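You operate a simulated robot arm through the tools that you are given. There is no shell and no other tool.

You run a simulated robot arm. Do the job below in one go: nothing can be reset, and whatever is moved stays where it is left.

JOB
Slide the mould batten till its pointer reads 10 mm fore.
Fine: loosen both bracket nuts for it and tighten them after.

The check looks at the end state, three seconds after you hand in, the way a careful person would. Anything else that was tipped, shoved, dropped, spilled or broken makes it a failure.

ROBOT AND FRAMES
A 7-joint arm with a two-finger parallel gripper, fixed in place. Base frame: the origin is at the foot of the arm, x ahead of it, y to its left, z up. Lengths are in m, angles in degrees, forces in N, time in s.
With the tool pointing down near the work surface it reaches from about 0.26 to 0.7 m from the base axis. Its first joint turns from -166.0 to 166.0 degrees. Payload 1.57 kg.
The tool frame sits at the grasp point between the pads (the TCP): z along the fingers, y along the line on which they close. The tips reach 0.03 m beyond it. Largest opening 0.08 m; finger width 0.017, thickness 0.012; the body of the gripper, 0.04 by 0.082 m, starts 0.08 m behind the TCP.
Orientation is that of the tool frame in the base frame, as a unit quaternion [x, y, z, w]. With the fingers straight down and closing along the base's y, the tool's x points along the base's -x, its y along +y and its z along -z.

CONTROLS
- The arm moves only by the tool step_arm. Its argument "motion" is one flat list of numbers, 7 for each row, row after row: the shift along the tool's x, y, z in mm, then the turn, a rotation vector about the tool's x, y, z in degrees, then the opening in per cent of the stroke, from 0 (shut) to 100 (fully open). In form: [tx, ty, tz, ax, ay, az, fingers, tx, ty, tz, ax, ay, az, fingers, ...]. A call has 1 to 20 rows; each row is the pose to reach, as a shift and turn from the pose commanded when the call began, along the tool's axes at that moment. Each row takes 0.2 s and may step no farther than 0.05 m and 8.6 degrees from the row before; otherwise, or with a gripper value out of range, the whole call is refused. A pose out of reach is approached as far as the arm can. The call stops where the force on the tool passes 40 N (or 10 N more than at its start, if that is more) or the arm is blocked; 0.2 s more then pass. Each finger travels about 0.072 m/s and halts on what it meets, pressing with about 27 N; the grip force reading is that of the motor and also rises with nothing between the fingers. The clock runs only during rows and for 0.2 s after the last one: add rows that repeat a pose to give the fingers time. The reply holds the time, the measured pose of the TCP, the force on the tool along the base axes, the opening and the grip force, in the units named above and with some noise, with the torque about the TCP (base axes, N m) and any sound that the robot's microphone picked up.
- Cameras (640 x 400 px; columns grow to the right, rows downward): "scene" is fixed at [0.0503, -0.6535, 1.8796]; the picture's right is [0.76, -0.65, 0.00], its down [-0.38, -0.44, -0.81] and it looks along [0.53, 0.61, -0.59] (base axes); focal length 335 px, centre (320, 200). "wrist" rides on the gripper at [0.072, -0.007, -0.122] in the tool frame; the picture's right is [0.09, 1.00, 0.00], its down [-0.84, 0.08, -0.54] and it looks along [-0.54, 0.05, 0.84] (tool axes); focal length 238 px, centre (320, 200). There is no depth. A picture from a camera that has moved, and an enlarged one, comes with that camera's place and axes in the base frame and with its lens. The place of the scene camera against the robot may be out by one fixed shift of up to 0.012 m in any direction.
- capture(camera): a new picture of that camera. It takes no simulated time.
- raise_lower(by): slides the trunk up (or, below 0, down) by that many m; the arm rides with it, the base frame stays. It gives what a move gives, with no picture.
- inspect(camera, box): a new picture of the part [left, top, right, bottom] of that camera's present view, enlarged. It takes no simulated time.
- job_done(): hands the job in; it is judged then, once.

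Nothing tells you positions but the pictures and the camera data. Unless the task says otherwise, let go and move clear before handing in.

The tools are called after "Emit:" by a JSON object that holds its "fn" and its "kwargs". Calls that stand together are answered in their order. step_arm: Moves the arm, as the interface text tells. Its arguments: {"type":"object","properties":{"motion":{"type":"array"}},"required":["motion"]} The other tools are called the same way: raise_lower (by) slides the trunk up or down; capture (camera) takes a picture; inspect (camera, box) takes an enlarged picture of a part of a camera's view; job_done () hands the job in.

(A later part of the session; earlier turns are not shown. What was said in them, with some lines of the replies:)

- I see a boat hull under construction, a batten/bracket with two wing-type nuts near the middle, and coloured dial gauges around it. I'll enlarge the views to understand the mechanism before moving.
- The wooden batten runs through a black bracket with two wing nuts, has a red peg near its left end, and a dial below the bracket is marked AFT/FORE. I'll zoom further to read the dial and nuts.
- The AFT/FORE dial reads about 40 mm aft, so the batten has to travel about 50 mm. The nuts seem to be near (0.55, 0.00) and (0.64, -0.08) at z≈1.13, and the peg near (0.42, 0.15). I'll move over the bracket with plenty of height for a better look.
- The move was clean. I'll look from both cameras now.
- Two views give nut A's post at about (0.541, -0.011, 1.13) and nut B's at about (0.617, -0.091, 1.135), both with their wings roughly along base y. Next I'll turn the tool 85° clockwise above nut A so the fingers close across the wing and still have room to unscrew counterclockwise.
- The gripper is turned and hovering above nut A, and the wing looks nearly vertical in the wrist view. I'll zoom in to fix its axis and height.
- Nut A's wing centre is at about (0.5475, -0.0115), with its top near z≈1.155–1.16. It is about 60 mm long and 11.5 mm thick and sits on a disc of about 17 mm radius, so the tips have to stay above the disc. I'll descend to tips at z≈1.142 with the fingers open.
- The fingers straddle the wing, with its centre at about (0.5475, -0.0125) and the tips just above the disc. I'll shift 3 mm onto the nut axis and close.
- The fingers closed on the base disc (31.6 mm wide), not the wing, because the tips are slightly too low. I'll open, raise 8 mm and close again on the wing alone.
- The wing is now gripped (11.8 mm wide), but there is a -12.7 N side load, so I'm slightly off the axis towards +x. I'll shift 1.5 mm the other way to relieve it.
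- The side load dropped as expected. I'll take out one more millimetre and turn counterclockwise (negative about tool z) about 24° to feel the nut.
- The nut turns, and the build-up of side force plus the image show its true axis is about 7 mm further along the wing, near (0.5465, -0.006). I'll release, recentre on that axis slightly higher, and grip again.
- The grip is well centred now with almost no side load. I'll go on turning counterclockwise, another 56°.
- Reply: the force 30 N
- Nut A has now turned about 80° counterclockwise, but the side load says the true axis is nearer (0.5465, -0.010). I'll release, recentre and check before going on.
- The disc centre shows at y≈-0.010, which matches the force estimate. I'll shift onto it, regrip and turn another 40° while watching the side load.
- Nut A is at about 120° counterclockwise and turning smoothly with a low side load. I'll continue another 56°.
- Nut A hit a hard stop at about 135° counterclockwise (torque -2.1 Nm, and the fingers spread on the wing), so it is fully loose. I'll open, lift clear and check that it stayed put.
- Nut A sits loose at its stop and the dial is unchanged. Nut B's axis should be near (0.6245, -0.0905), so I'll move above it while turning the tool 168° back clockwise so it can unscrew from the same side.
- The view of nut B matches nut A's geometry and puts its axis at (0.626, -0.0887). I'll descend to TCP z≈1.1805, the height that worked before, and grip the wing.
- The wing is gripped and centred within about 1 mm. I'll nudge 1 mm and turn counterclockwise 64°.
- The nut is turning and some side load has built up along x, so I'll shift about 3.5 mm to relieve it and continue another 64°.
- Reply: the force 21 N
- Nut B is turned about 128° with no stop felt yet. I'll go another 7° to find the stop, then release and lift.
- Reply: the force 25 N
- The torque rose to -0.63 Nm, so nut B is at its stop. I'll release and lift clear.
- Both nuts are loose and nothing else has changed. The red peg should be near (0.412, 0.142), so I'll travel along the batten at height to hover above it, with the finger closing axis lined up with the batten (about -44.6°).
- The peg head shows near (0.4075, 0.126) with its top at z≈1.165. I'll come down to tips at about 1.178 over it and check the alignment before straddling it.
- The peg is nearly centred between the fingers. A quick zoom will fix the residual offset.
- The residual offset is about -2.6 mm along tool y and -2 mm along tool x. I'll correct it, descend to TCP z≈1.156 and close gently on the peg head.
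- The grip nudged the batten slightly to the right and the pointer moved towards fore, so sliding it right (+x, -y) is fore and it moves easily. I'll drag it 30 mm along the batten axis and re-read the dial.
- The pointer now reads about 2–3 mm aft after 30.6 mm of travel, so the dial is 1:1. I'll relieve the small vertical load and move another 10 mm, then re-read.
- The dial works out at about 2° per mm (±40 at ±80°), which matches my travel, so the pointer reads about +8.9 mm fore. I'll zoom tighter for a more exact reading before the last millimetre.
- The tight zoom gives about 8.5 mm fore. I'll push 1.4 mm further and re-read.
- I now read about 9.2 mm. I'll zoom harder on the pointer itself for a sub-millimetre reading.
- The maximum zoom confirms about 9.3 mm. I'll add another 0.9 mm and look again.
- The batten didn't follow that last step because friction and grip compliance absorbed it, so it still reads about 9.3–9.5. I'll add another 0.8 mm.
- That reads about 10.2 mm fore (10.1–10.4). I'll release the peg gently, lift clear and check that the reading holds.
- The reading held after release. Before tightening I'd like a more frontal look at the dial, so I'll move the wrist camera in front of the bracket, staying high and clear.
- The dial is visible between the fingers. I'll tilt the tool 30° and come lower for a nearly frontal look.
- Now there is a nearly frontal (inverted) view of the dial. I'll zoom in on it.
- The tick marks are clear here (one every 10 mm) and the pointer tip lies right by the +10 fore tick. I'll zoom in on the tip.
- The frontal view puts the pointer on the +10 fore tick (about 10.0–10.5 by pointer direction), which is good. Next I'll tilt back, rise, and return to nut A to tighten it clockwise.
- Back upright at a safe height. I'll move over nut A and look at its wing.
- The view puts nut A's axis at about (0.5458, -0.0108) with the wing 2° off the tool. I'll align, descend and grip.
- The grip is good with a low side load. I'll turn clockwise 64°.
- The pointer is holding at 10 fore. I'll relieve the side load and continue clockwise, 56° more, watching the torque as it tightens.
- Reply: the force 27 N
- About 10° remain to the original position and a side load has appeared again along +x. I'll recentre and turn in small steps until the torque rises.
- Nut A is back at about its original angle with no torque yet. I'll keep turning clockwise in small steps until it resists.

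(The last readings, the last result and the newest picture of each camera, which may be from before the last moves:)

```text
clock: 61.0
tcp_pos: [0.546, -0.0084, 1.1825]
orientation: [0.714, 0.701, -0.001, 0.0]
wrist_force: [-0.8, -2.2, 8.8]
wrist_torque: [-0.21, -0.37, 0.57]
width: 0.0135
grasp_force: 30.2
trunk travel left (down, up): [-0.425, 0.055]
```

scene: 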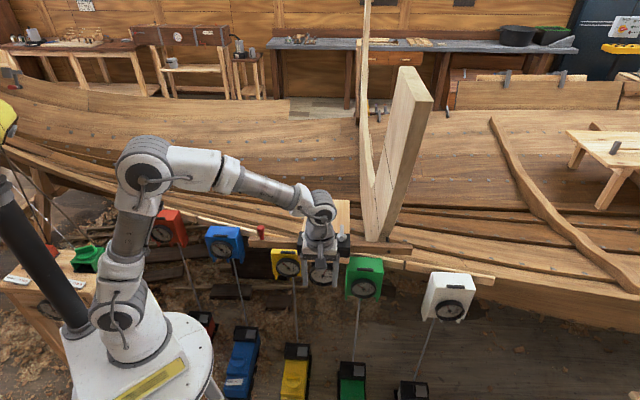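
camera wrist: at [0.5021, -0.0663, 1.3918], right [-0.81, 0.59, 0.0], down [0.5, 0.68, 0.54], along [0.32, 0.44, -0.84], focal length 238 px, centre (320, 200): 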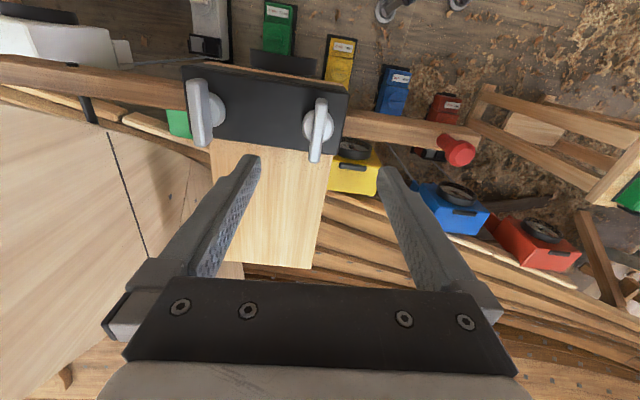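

Resistance has appeared (+0.57 Nm, fingers starting to spread), so nut A is reaching its tight stop. I'll give it a few more degrees to seat it firmly.

Emit:
{"fn": "step_arm", "kwargs": {"motion": [0, 0, 0, 0, 0, 3, 0, 0, 0, 0, 0, 0, 6, 0, 0, 0, 0, 0, 0, 6, 0]}}

Emit:
{"fn": "inspect", "kwargs": {"camera": "wrist", "box": [240, 110, 400, 260]}}

```text
clock: 61.8
tcp_pos: [0.5475, -0.0088, 1.1811]
orientation: [0.749, 0.663, -0.001, -0.001]
wrist_force: [-8.0, -1.6, 1.2]
wrist_torque: [0.09, -0.29, 0.7]
width: 0.0157
grasp_force: 31.4
trunk travel left (down, up): [-0.425, 0.055]
```

```text
2.67 times, centred on (320, 185) of wrist
camera zoom: at [0.5482, 0.0636, 1.3019], right [1.0, -0.03, 0.0], down [-0.02, -0.84, 0.54], along [-0.02, -0.54, -0.84], focal length 636 px, centre (320, 240)
```

zoom: 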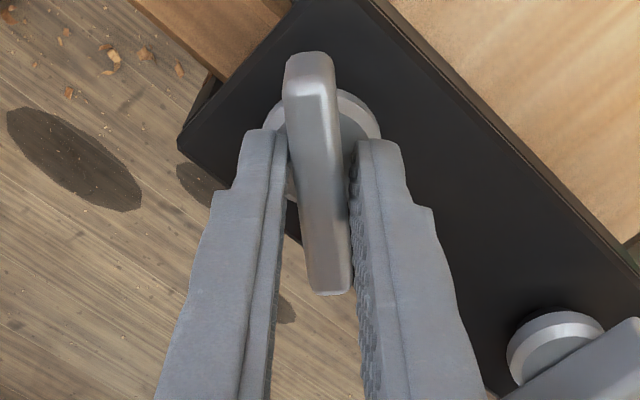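

The wing is now rotating against the pads, not turning, so nut A is fully tight at its stop. I'll release, lift and verify.

Emit:
{"fn": "step_arm", "kwargs": {"motion": [0, 0, 0, 0, 0, 0, 50, 0, 0, 0, 0, 0, 0, 90, 0, 0, 0, 0, 0, 0, 100, 0, 0, -25, 0, 0, -4, 100, 0, 0, -55, 0, 0, -8, 100, 0, 0, -89, 0, 0, -11, 100, 0, 0, -89, 0, 0, -11, 100]}}

Emit:
{"fn": "capture", "kwargs": {"camera": "wrist"}}

Emit:
{"fn": "inspect", "kwargs": {"camera": "scene", "box": [280, 200, 360, 250]}}

Emit:
{"fn": "inspect", "kwargs": {"camera": "scene", "box": [308, 264, 340, 284]}}

```text
clock: 63.4
tcp_pos: [0.5469, -0.0094, 1.2716]
orientation: [0.68, 0.733, 0.0, 0.0]
wrist_force: [-0.9, 0.2, 0.0]
wrist_torque: [-0.01, 0.0, -0.02]
width: 0.0801
grasp_force: 0.1
trunk travel left (down, up): [-0.425, 0.055]
```

```text
taken
camera wrist: at [0.5342, 0.0624, 1.3916], right [0.99, 0.16, 0.0], down [0.14, -0.83, 0.54], along [0.09, -0.53, -0.84], focal length 238 px, centre (320, 200)
```

wrist: 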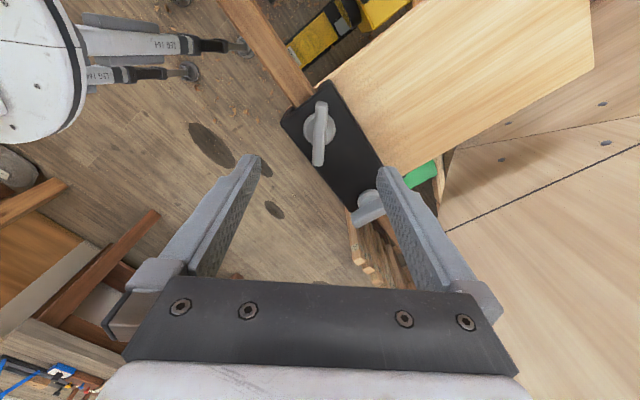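

```text
8.00 times, centred on (320, 225) of scene
camera zoom: at [0.0503, -0.6535, 1.8796], right [0.76, -0.65, 0.0], down [-0.38, -0.44, -0.81], along [0.53, 0.61, -0.59], focal length 2679 px, centre (320, 0)
```

zoom: 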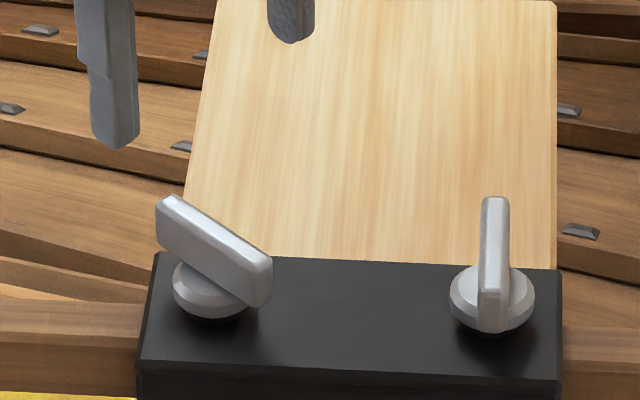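

```text
16.00 times, centred on (324, 274) of scene
camera zoom: at [0.0503, -0.6535, 1.8796], right [0.76, -0.65, 0.0], down [-0.38, -0.44, -0.81], along [0.53, 0.61, -0.59], focal length 5358 px, centre (256, -984)
```

zoom: 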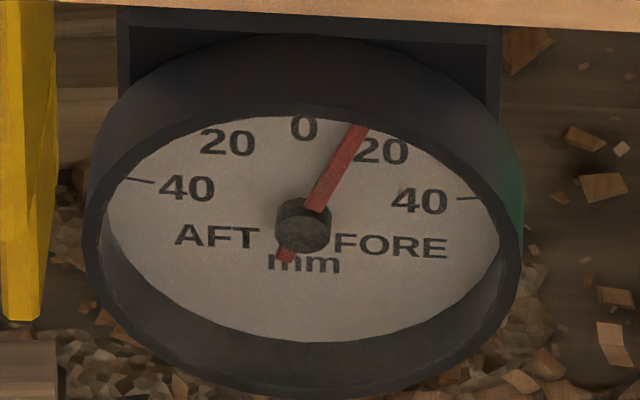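

Nut A's wing is back exactly where it started and the pointer still reads 10 fore. Now I'll go over to nut B, turning the tool 130° counterclockwise to meet its wing.

Emit:
{"fn": "step_arm", "kwargs": {"motion": [-5.3, 4.5, 0, 0, 0, -8.1, 100, -10.7, 9.1, 0, 0, 0, -16.2, 100, -16, 13.6, 0, 0, 0, -24.4, 100, -21.4, 18.2, 0, 0, 0, -32.5, 100, -26.7, 22.7, 0, 0, 0, -40.6, 100, -32.1, 27.3, 0, 0, 0, -48.7, 100, -37.4, 31.8, 0, 0, 0, -56.9, 100, -42.8, 36.4, 0, 0, 0, -65, 100, -48.1, 40.9, 0, 0, 0, -73.1, 100, -53.4, 45.4, 0, 0, 0, -81.2, 100, -58.8, 50, 0, 0, 0, -89.4, 100, -64.1, 54.5, 0, 0, 0, -97.5, 100, -69.5, 59.1, 0, 0, 0, -105.6, 100, -74.8, 63.6, 0, 0, 0, -113.7, 100, -80.2, 68.2, 0, 0, 0, -121.9, 100, -85.5, 72.7, 0, 0, 0, -130, 100, -85.5, 72.7, 0, 0, 0, -130, 100]}}

Emit:
{"fn": "inspect", "kwargs": {"camera": "wrist", "box": [240, 70, 400, 170]}}

```text
clock: 67.0
tcp_pos: [0.627, -0.0905, 1.2711]
orientation: [-0.376, 0.927, 0.0, -0.001]
wrist_force: [0.2, 0.4, 0.3]
wrist_torque: [0.01, 0.02, 0.0]
width: 0.0802
grasp_force: 0.1
trunk travel left (down, up): [-0.425, 0.055]
```

```text
4.00 times, centred on (320, 120) of wrist
camera zoom: at [0.5793, -0.1448, 1.3907], right [-0.76, 0.65, 0.0], down [0.55, 0.64, 0.54], along [0.35, 0.41, -0.84], focal length 953 px, centre (320, 520)
```

zoom: 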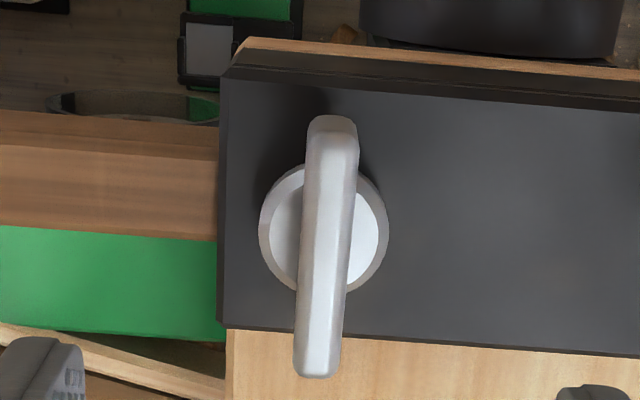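

The disc is within a millimetre of my tool axis. I'll align 1.4°, descend and grip nut B's wing.

Emit:
{"fn": "step_arm", "kwargs": {"motion": [0, 0.5, 22, 0, 0, -1.4, 100, 0, 0.5, 45, 0, 0, -1.4, 100, 0, 0.5, 68, 0, 0, -1.4, 100, 0, 0.5, 88, 0, 0, -1.4, 100, 0, 0.5, 88, 0, 0, -1.4, 60, 0, 0.5, 88, 0, 0, -1.4, 20, 0, 0.5, 88, 0, 0, -1.4, 0, 0, 0.5, 88, 0, 0, -1.4, 0, 0, 0.5, 88, 0, 0, -1.4, 0]}}

Emit:
{"fn": "inspect", "kwargs": {"camera": "wrist", "box": [240, 110, 400, 260]}}

```text
clock: 69.0
tcp_pos: [0.6264, -0.088, 1.1839]
orientation: [-0.387, 0.922, 0.0, -0.001]
wrist_force: [7.0, -6.1, 0.4]
wrist_torque: [0.23, -0.04, -0.35]
width: 0.0116
grasp_force: 28.6
trunk travel left (down, up): [-0.425, 0.055]
```

```text
2.67 times, centred on (320, 185) of wrist
camera zoom: at [0.5802, -0.1446, 1.3046], right [-0.77, 0.63, 0.0], down [0.53, 0.65, 0.54], along [0.34, 0.42, -0.84], focal length 636 px, centre (320, 240)
```

zoom: 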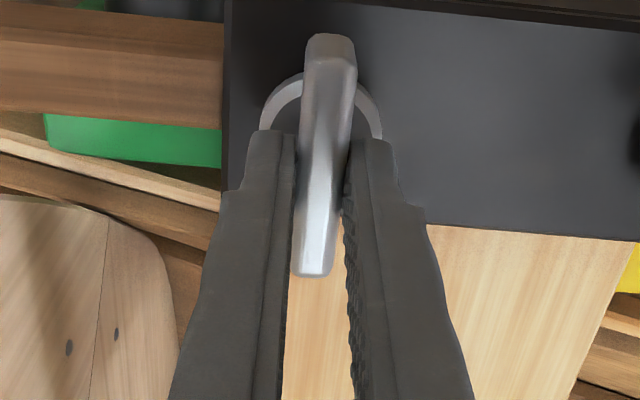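

The grip is a few millimetres off along the wing, so I'll open slightly, shift onto the axis and regrip before turning.

Emit:
{"fn": "step_arm", "kwargs": {"motion": [0, 0, 0, 0, 0, 0, 30, 0, 0, 0, 0, 0, 0, 35, 3.5, -1.7, 2, 0, 0, 0, 35, 3.5, -1.7, 2, 0, 0, 0, 35, 3.5, -1.7, 2, 0, 0, 0, 0, 3.5, -1.7, 2, 0, 0, 0, 0, 3.5, -1.7, 2, 0, 0, 0, 0]}}

Emit:
{"fn": "inspect", "kwargs": {"camera": "wrist", "box": [240, 110, 400, 260]}}

```text
clock: 70.6
tcp_pos: [0.6247, -0.0913, 1.1814]
orientation: [-0.387, 0.922, 0.0, -0.001]
wrist_force: [-2.3, 1.6, -0.9]
wrist_torque: [0.04, -0.05, -0.33]
width: 0.0123
grasp_force: 29.1
trunk travel left (down, up): [-0.425, 0.055]
```

```text
2.67 times, centred on (320, 185) of wrist
camera zoom: at [0.5781, -0.1472, 1.3018], right [-0.77, 0.63, 0.0], down [0.53, 0.65, 0.54], along [0.34, 0.42, -0.84], focal length 636 px, centre (320, 240)
```

zoom: 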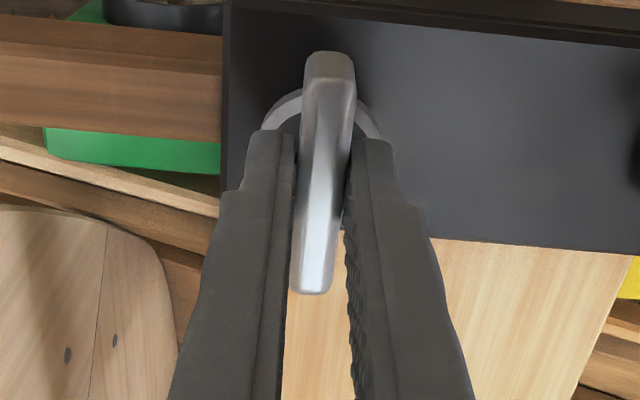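

Nut B's wing is now centred with very little side load. I'll turn clockwise 64°.

Emit:
{"fn": "step_arm", "kwargs": {"motion": [0, 0, 0, 0, 0, 8, 0, 0, 0, 0, 0, 0, 16, 0, 0, 0, 0, 0, 0, 24, 0, 0, 0, 0, 0, 0, 32, 0, 0, 0, 0, 0, 0, 40, 0, 0, 0, 0, 0, 0, 48, 0, 0, 0, 0, 0, 0, 56, 0, 0, 0, 0, 0, 0, 64, 0, 0, 0, 0, 0, 0, 64, 0]}}

Emit:
{"fn": "inspect", "kwargs": {"camera": "scene", "box": [300, 200, 380, 250]}}

```text
clock: 72.6
tcp_pos: [0.6234, -0.0894, 1.1814]
orientation: [0.161, 0.987, 0.0, 0.0]
wrist_force: [-4.7, 17.7, -1.1]
wrist_torque: [0.58, 0.82, 0.02]
width: 0.012
grasp_force: 28.8
trunk travel left (down, up): [-0.425, 0.055]
```

```text
8.00 times, centred on (340, 225) of scene
camera zoom: at [0.0503, -0.6535, 1.8796], right [0.76, -0.65, 0.0], down [-0.38, -0.44, -0.81], along [0.53, 0.61, -0.59], focal length 2679 px, centre (160, 0)
```

zoom: 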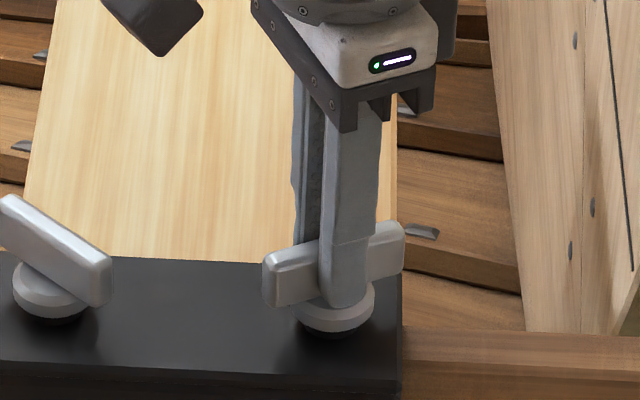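

The side load is mainly along the closing direction, so I'll correct that by 2.8 mm and continue clockwise another 56°.

Emit:
{"fn": "step_arm", "kwargs": {"motion": [0, 1.5, 0, 0, 0, 0, 0, -0.5, 2.8, 0, 0, 0, 0, 0, -0.5, 2.8, 0, 0, 0, 8, 0, -0.5, 2.8, 0, 0, 0, 16, 0, -0.5, 2.8, 0, 0, 0, 24, 0, -0.5, 2.8, 0, 0, 0, 32, 0, -0.5, 2.8, 0, 0, 0, 40, 0, -0.5, 2.8, 0, 0, 0, 48, 0, -0.5, 2.8, 0, 0, 0, 56, 0, -0.5, 2.8, 0, 0, 0, 56, 0]}}

Emit:
{"fn": "inspect", "kwargs": {"camera": "scene", "box": [300, 200, 380, 250]}}

```text
clock: 74.8
tcp_pos: [0.6257, -0.0878, 1.1814]
orientation: [0.606, 0.796, 0.0, 0.0]
wrist_force: [-11.1, 13.3, 3.4]
wrist_torque: [-0.33, 0.28, -0.02]
width: 0.0121
grasp_force: 28.9
trunk travel left (down, up): [-0.425, 0.055]
```

```text
8.00 times, centred on (340, 225) of scene
camera zoom: at [0.0503, -0.6535, 1.8796], right [0.76, -0.65, 0.0], down [-0.38, -0.44, -0.81], along [0.53, 0.61, -0.59], focal length 2679 px, centre (160, 0)
```

zoom: 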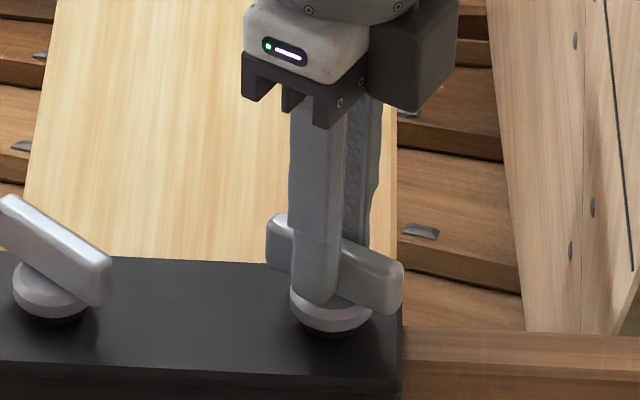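

Nearly there. I'll continue in small clockwise steps until the torque shows it is tight.

Emit:
{"fn": "step_arm", "kwargs": {"motion": [1, -1, 0, 0, 0, 0, 0, 1, -1, 0, 0, 0, 4, 0, 1, -1, 0, 0, 0, 8, 0, 1, -1, 0, 0, 0, 12, 0, 1, -1, 0, 0, 0, 16, 0, 1, -1, 0, 0, 0, 16, 0]}}

```text
clock: 76.2
tcp_pos: [0.6254, -0.0886, 1.1795]
orientation: [0.71, 0.704, -0.001, 0.002]
wrist_force: [4.8, 4.3, 9.3]
wrist_torque: [-0.67, 0.19, 0.65]
width: 0.0128
grasp_force: 30.1
trunk travel left (down, up): [-0.425, 0.055]
```

Torque is +0.65 Nm, so the tight stop has been reached. I'll give it a few more degrees to seat it fully.

Emit:
{"fn": "step_arm", "kwargs": {"motion": [0, 0, 0, 0, 0, 3, 0, 0, 0, 0, 0, 0, 6, 0, 0, 0, 0, 0, 0, 6, 0]}}

Emit:
{"fn": "inspect", "kwargs": {"camera": "wrist", "box": [240, 110, 400, 260]}}

```text
clock: 77.0
tcp_pos: [0.6254, -0.0886, 1.1813]
orientation: [0.746, 0.666, 0.0, 0.0]
wrist_force: [9.4, 4.3, 12.0]
wrist_torque: [-0.34, 0.24, 0.69]
width: 0.0153
grasp_force: 31.0
trunk travel left (down, up): [-0.425, 0.055]
```

```text
2.67 times, centred on (320, 185) of wrist
camera zoom: at [0.6262, -0.0167, 1.3013], right [1.0, -0.02, 0.0], down [-0.02, -0.84, 0.54], along [-0.01, -0.54, -0.84], focal length 636 px, centre (320, 240)
```

zoom: 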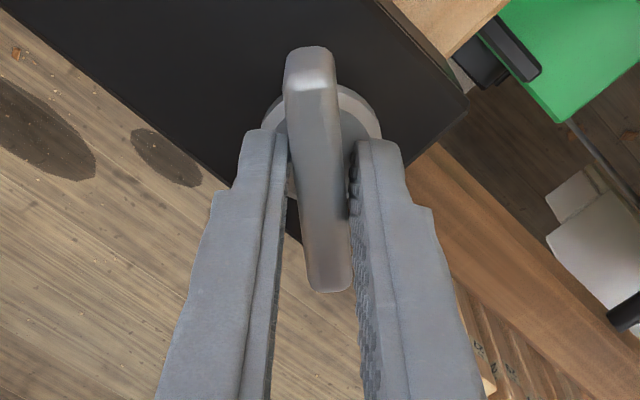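

Nut B behaves just as nut A did and is fully tight at its stop. I'll release, lift and verify everything.

Emit:
{"fn": "step_arm", "kwargs": {"motion": [0, 0, 0, 0, 0, 0, 50, 0, 0, 0, 0, 0, 0, 90, 0, 0, 0, 0, 0, 0, 100, 0, 0, -25, 0, 0, -4, 100, 0, 0, -55, 0, 0, -8, 100, 0, 0, -89, 0, 0, -11, 100, 0, 0, -89, 0, 0, -11, 100]}}

Emit:
{"fn": "capture", "kwargs": {"camera": "scene"}}

Emit:
{"fn": "inspect", "kwargs": {"camera": "scene", "box": [290, 215, 362, 260]}}

Emit:
{"fn": "inspect", "kwargs": {"camera": "scene", "box": [308, 264, 340, 284]}}

```text
clock: 78.6
tcp_pos: [0.6258, -0.0868, 1.2715]
orientation: [0.678, 0.735, 0.0, 0.0]
wrist_force: [-0.3, -1.0, 0.2]
wrist_torque: [0.01, 0.0, 0.03]
width: 0.0798
grasp_force: 0.1
trunk travel left (down, up): [-0.425, 0.055]
```

```text
taken
```

scene: 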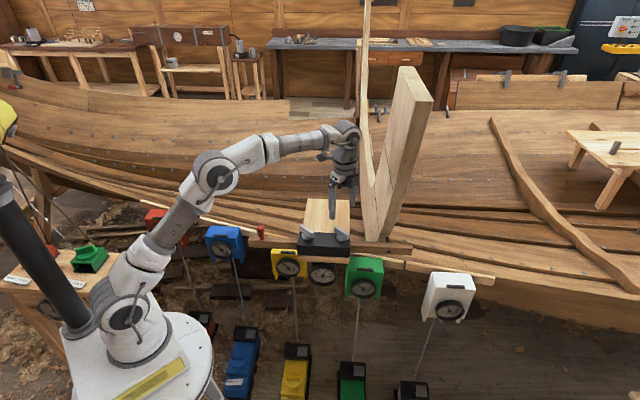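

```text
8.89 times, centred on (326, 238) of scene
camera zoom: at [0.0503, -0.6535, 1.8796], right [0.76, -0.65, 0.0], down [-0.38, -0.44, -0.81], along [0.53, 0.61, -0.59], focal length 2976 px, centre (267, -133)
```

zoom: 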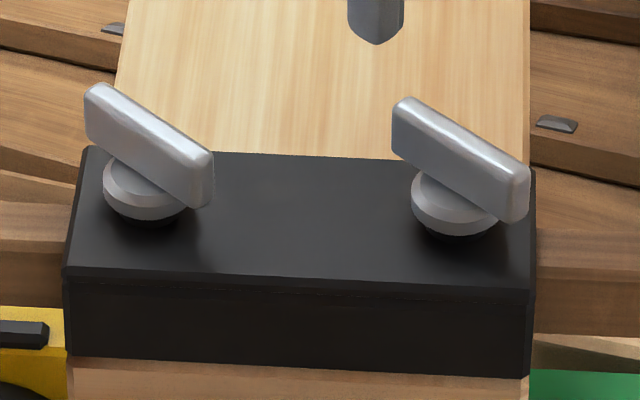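

```text
16.00 times, centred on (324, 274) of scene
camera zoom: at [0.0503, -0.6535, 1.8796], right [0.76, -0.65, 0.0], down [-0.38, -0.44, -0.81], along [0.53, 0.61, -0.59], focal length 5358 px, centre (256, -984)
```

zoom: 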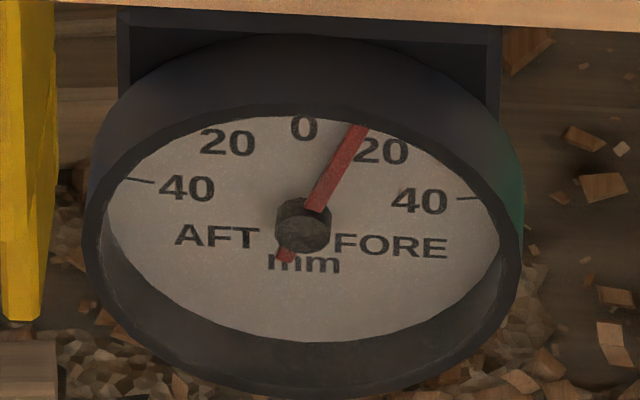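

Both nuts look identical to their original tight positions and the pointer holds at 10 fore. I'll retreat up and back to roughly the start position, then check the surroundings.

Emit:
{"fn": "step_arm", "kwargs": {"motion": [0, 0, -35, 0, 0, 0, 100, 0, -10, -70, 0, 0, 0, 100, -2, -45, -100, 0, 0, 0, 100, -5, -85, -120, 0, 0, 0, 100, -9, -125, -135, 0, 0, 0, 100, -13, -165, -140, 0, 0, 0, 100, -17, -205, -140, 0, 0, 0, 100, -19, -240, -140, 0, 0, 0, 100, -19, -240, -140, 0, 0, 0, 100]}}

Emit:
{"fn": "capture", "kwargs": {"camera": "scene"}}

Emit:
{"fn": "inspect", "kwargs": {"camera": "scene", "box": [130, 180, 290, 280]}}

Emit:
{"fn": "inspect", "kwargs": {"camera": "scene", "box": [240, 180, 400, 280]}}

Emit:
{"fn": "inspect", "kwargs": {"camera": "scene", "box": [340, 220, 500, 320]}}

Emit:
{"fn": "inspect", "kwargs": {"camera": "scene", "box": [308, 264, 340, 284]}}

```text
clock: 80.6
tcp_pos: [0.3867, -0.128, 1.4117]
orientation: [0.679, 0.734, 0.0, 0.0]
wrist_force: [0.1, -0.1, -1.1]
wrist_torque: [0.01, 0.0, 0.0]
width: 0.0798
grasp_force: 0.1
trunk travel left (down, up): [-0.425, 0.055]
```

```text
taken
```

scene: 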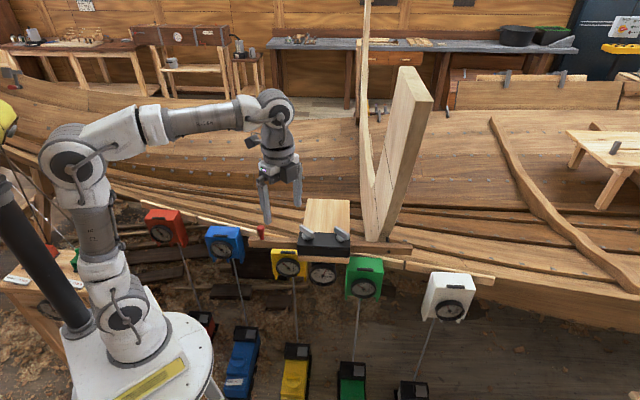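

```text
4.00 times, centred on (210, 230) of scene
camera zoom: at [0.0503, -0.6535, 1.8796], right [0.76, -0.65, 0.0], down [-0.38, -0.44, -0.81], along [0.53, 0.61, -0.59], focal length 1339 px, centre (760, 80)
```

zoom: 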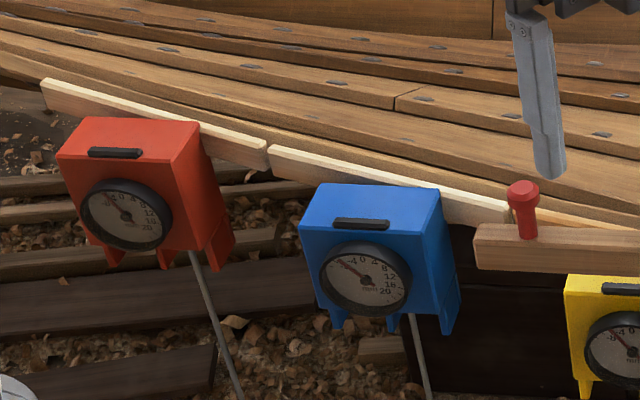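

```text
4.00 times, centred on (320, 230) of scene
camera zoom: at [0.0503, -0.6535, 1.8796], right [0.76, -0.65, 0.0], down [-0.38, -0.44, -0.81], along [0.53, 0.61, -0.59], focal length 1339 px, centre (320, 80)
```

zoom: 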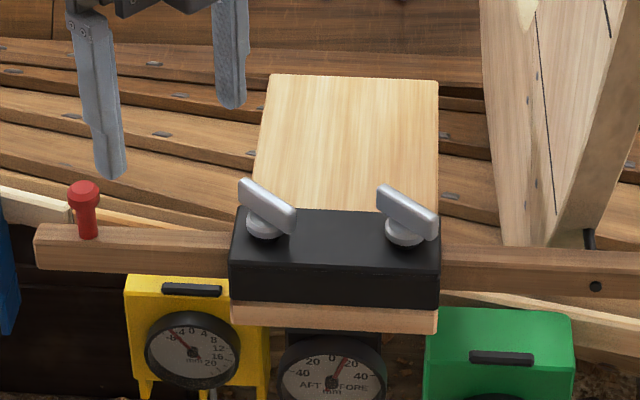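

```text
4.00 times, centred on (420, 270) of scene
camera zoom: at [0.0503, -0.6535, 1.8796], right [0.76, -0.65, 0.0], down [-0.38, -0.44, -0.81], along [0.53, 0.61, -0.59], focal length 1339 px, centre (-80, -80)
```

zoom: 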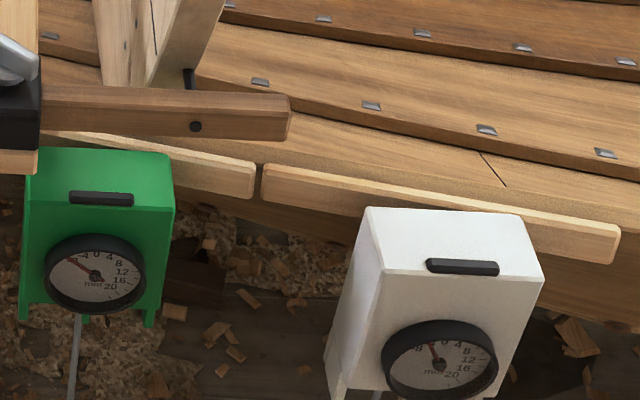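

```text
16.00 times, centred on (324, 274) of scene
camera zoom: at [0.0503, -0.6535, 1.8796], right [0.76, -0.65, 0.0], down [-0.38, -0.44, -0.81], along [0.53, 0.61, -0.59], focal length 5358 px, centre (256, -984)
```

zoom: 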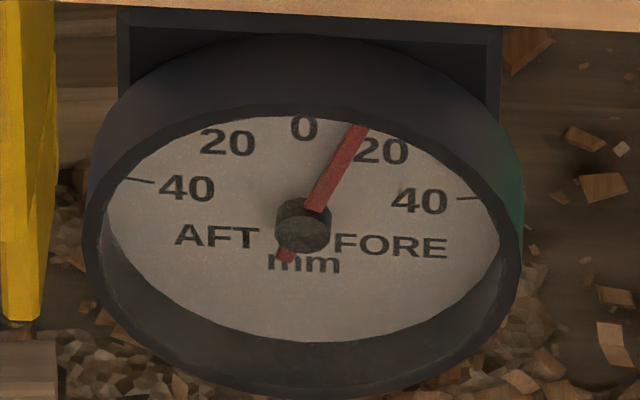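

The batten, nuts, pointer and colored gauges look right. One thing to check is the black rod beside the upright board, which appears shifted along with the batten, so I'll look closely.

Emit:
{"fn": "inspect", "kwargs": {"camera": "scene", "box": [364, 215, 428, 255]}}

Emit:
{"fn": "inspect", "kwargs": {"camera": "scene", "box": [372, 225, 404, 245]}}

Emit:
{"fn": "capture", "kwargs": {"camera": "wrist"}}

```text
10.00 times, centred on (396, 235) of scene
camera zoom: at [0.0503, -0.6535, 1.8796], right [0.76, -0.65, 0.0], down [-0.38, -0.44, -0.81], along [0.53, 0.61, -0.59], focal length 3348 px, centre (-440, -150)
```

zoom: 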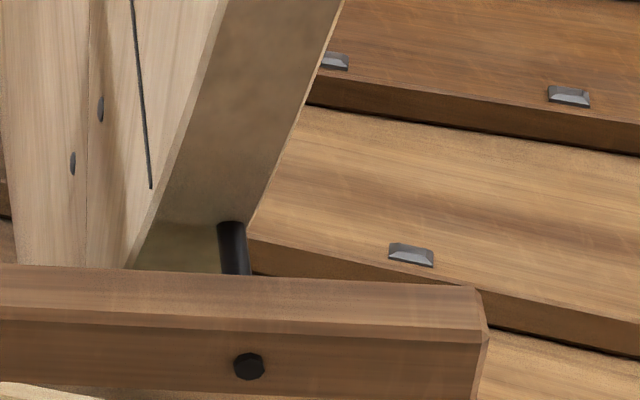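

```text
16.00 times, centred on (388, 235) of scene
camera zoom: at [0.0503, -0.6535, 1.8796], right [0.76, -0.65, 0.0], down [-0.38, -0.44, -0.81], along [0.53, 0.61, -0.59], focal length 5358 px, centre (-768, -360)
```

zoom: 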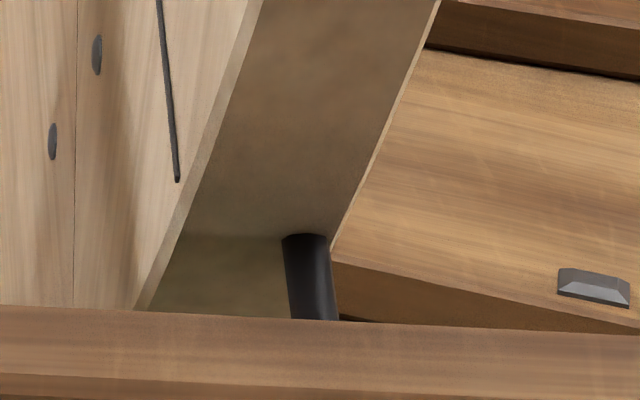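

```text
taken
camera wrist: at [0.3743, -0.0578, 1.5325], right [0.99, 0.17, 0.0], down [0.14, -0.83, 0.54], along [0.09, -0.53, -0.84], focal length 238 px, centre (320, 200)
```

wrist: 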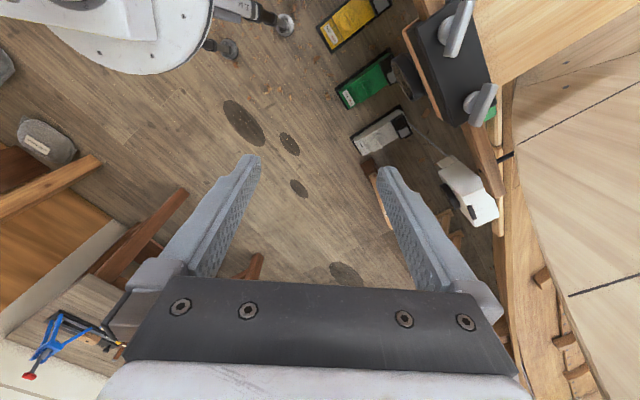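

The black rod is just a pin bolted through the batten (its bolt head shows on the front face), so it travels with it, and the board and the other gauges have not moved. The pointer reads 10 mm fore, both nuts are tight at their stops and the arm is clear, so I'm handing in.

Emit:
{"fn": "job_done", "kwargs": {}}

```text
The job is handed in.
```

The mould batten now reads about 10 mm fore, moved from about 35 mm aft, and I've handed the job in. My readings of the dial came out between 9.8 and 10.6 mm, most of them near 10.3. The pointer did not shift while I tightened the nuts.

- **Nuts:** I backed both bracket nuts off to their loose stops, slid the batten by its red peg, then turned both nuts back until they stopped turning. Both wings are back where they started.
- **Surroundings:** The coloured gauges and the upright board look unchanged from the start. The black pin bolted through the batten moved along with it.
- **Arm:** It has let go and is parked clear, back near where it started.
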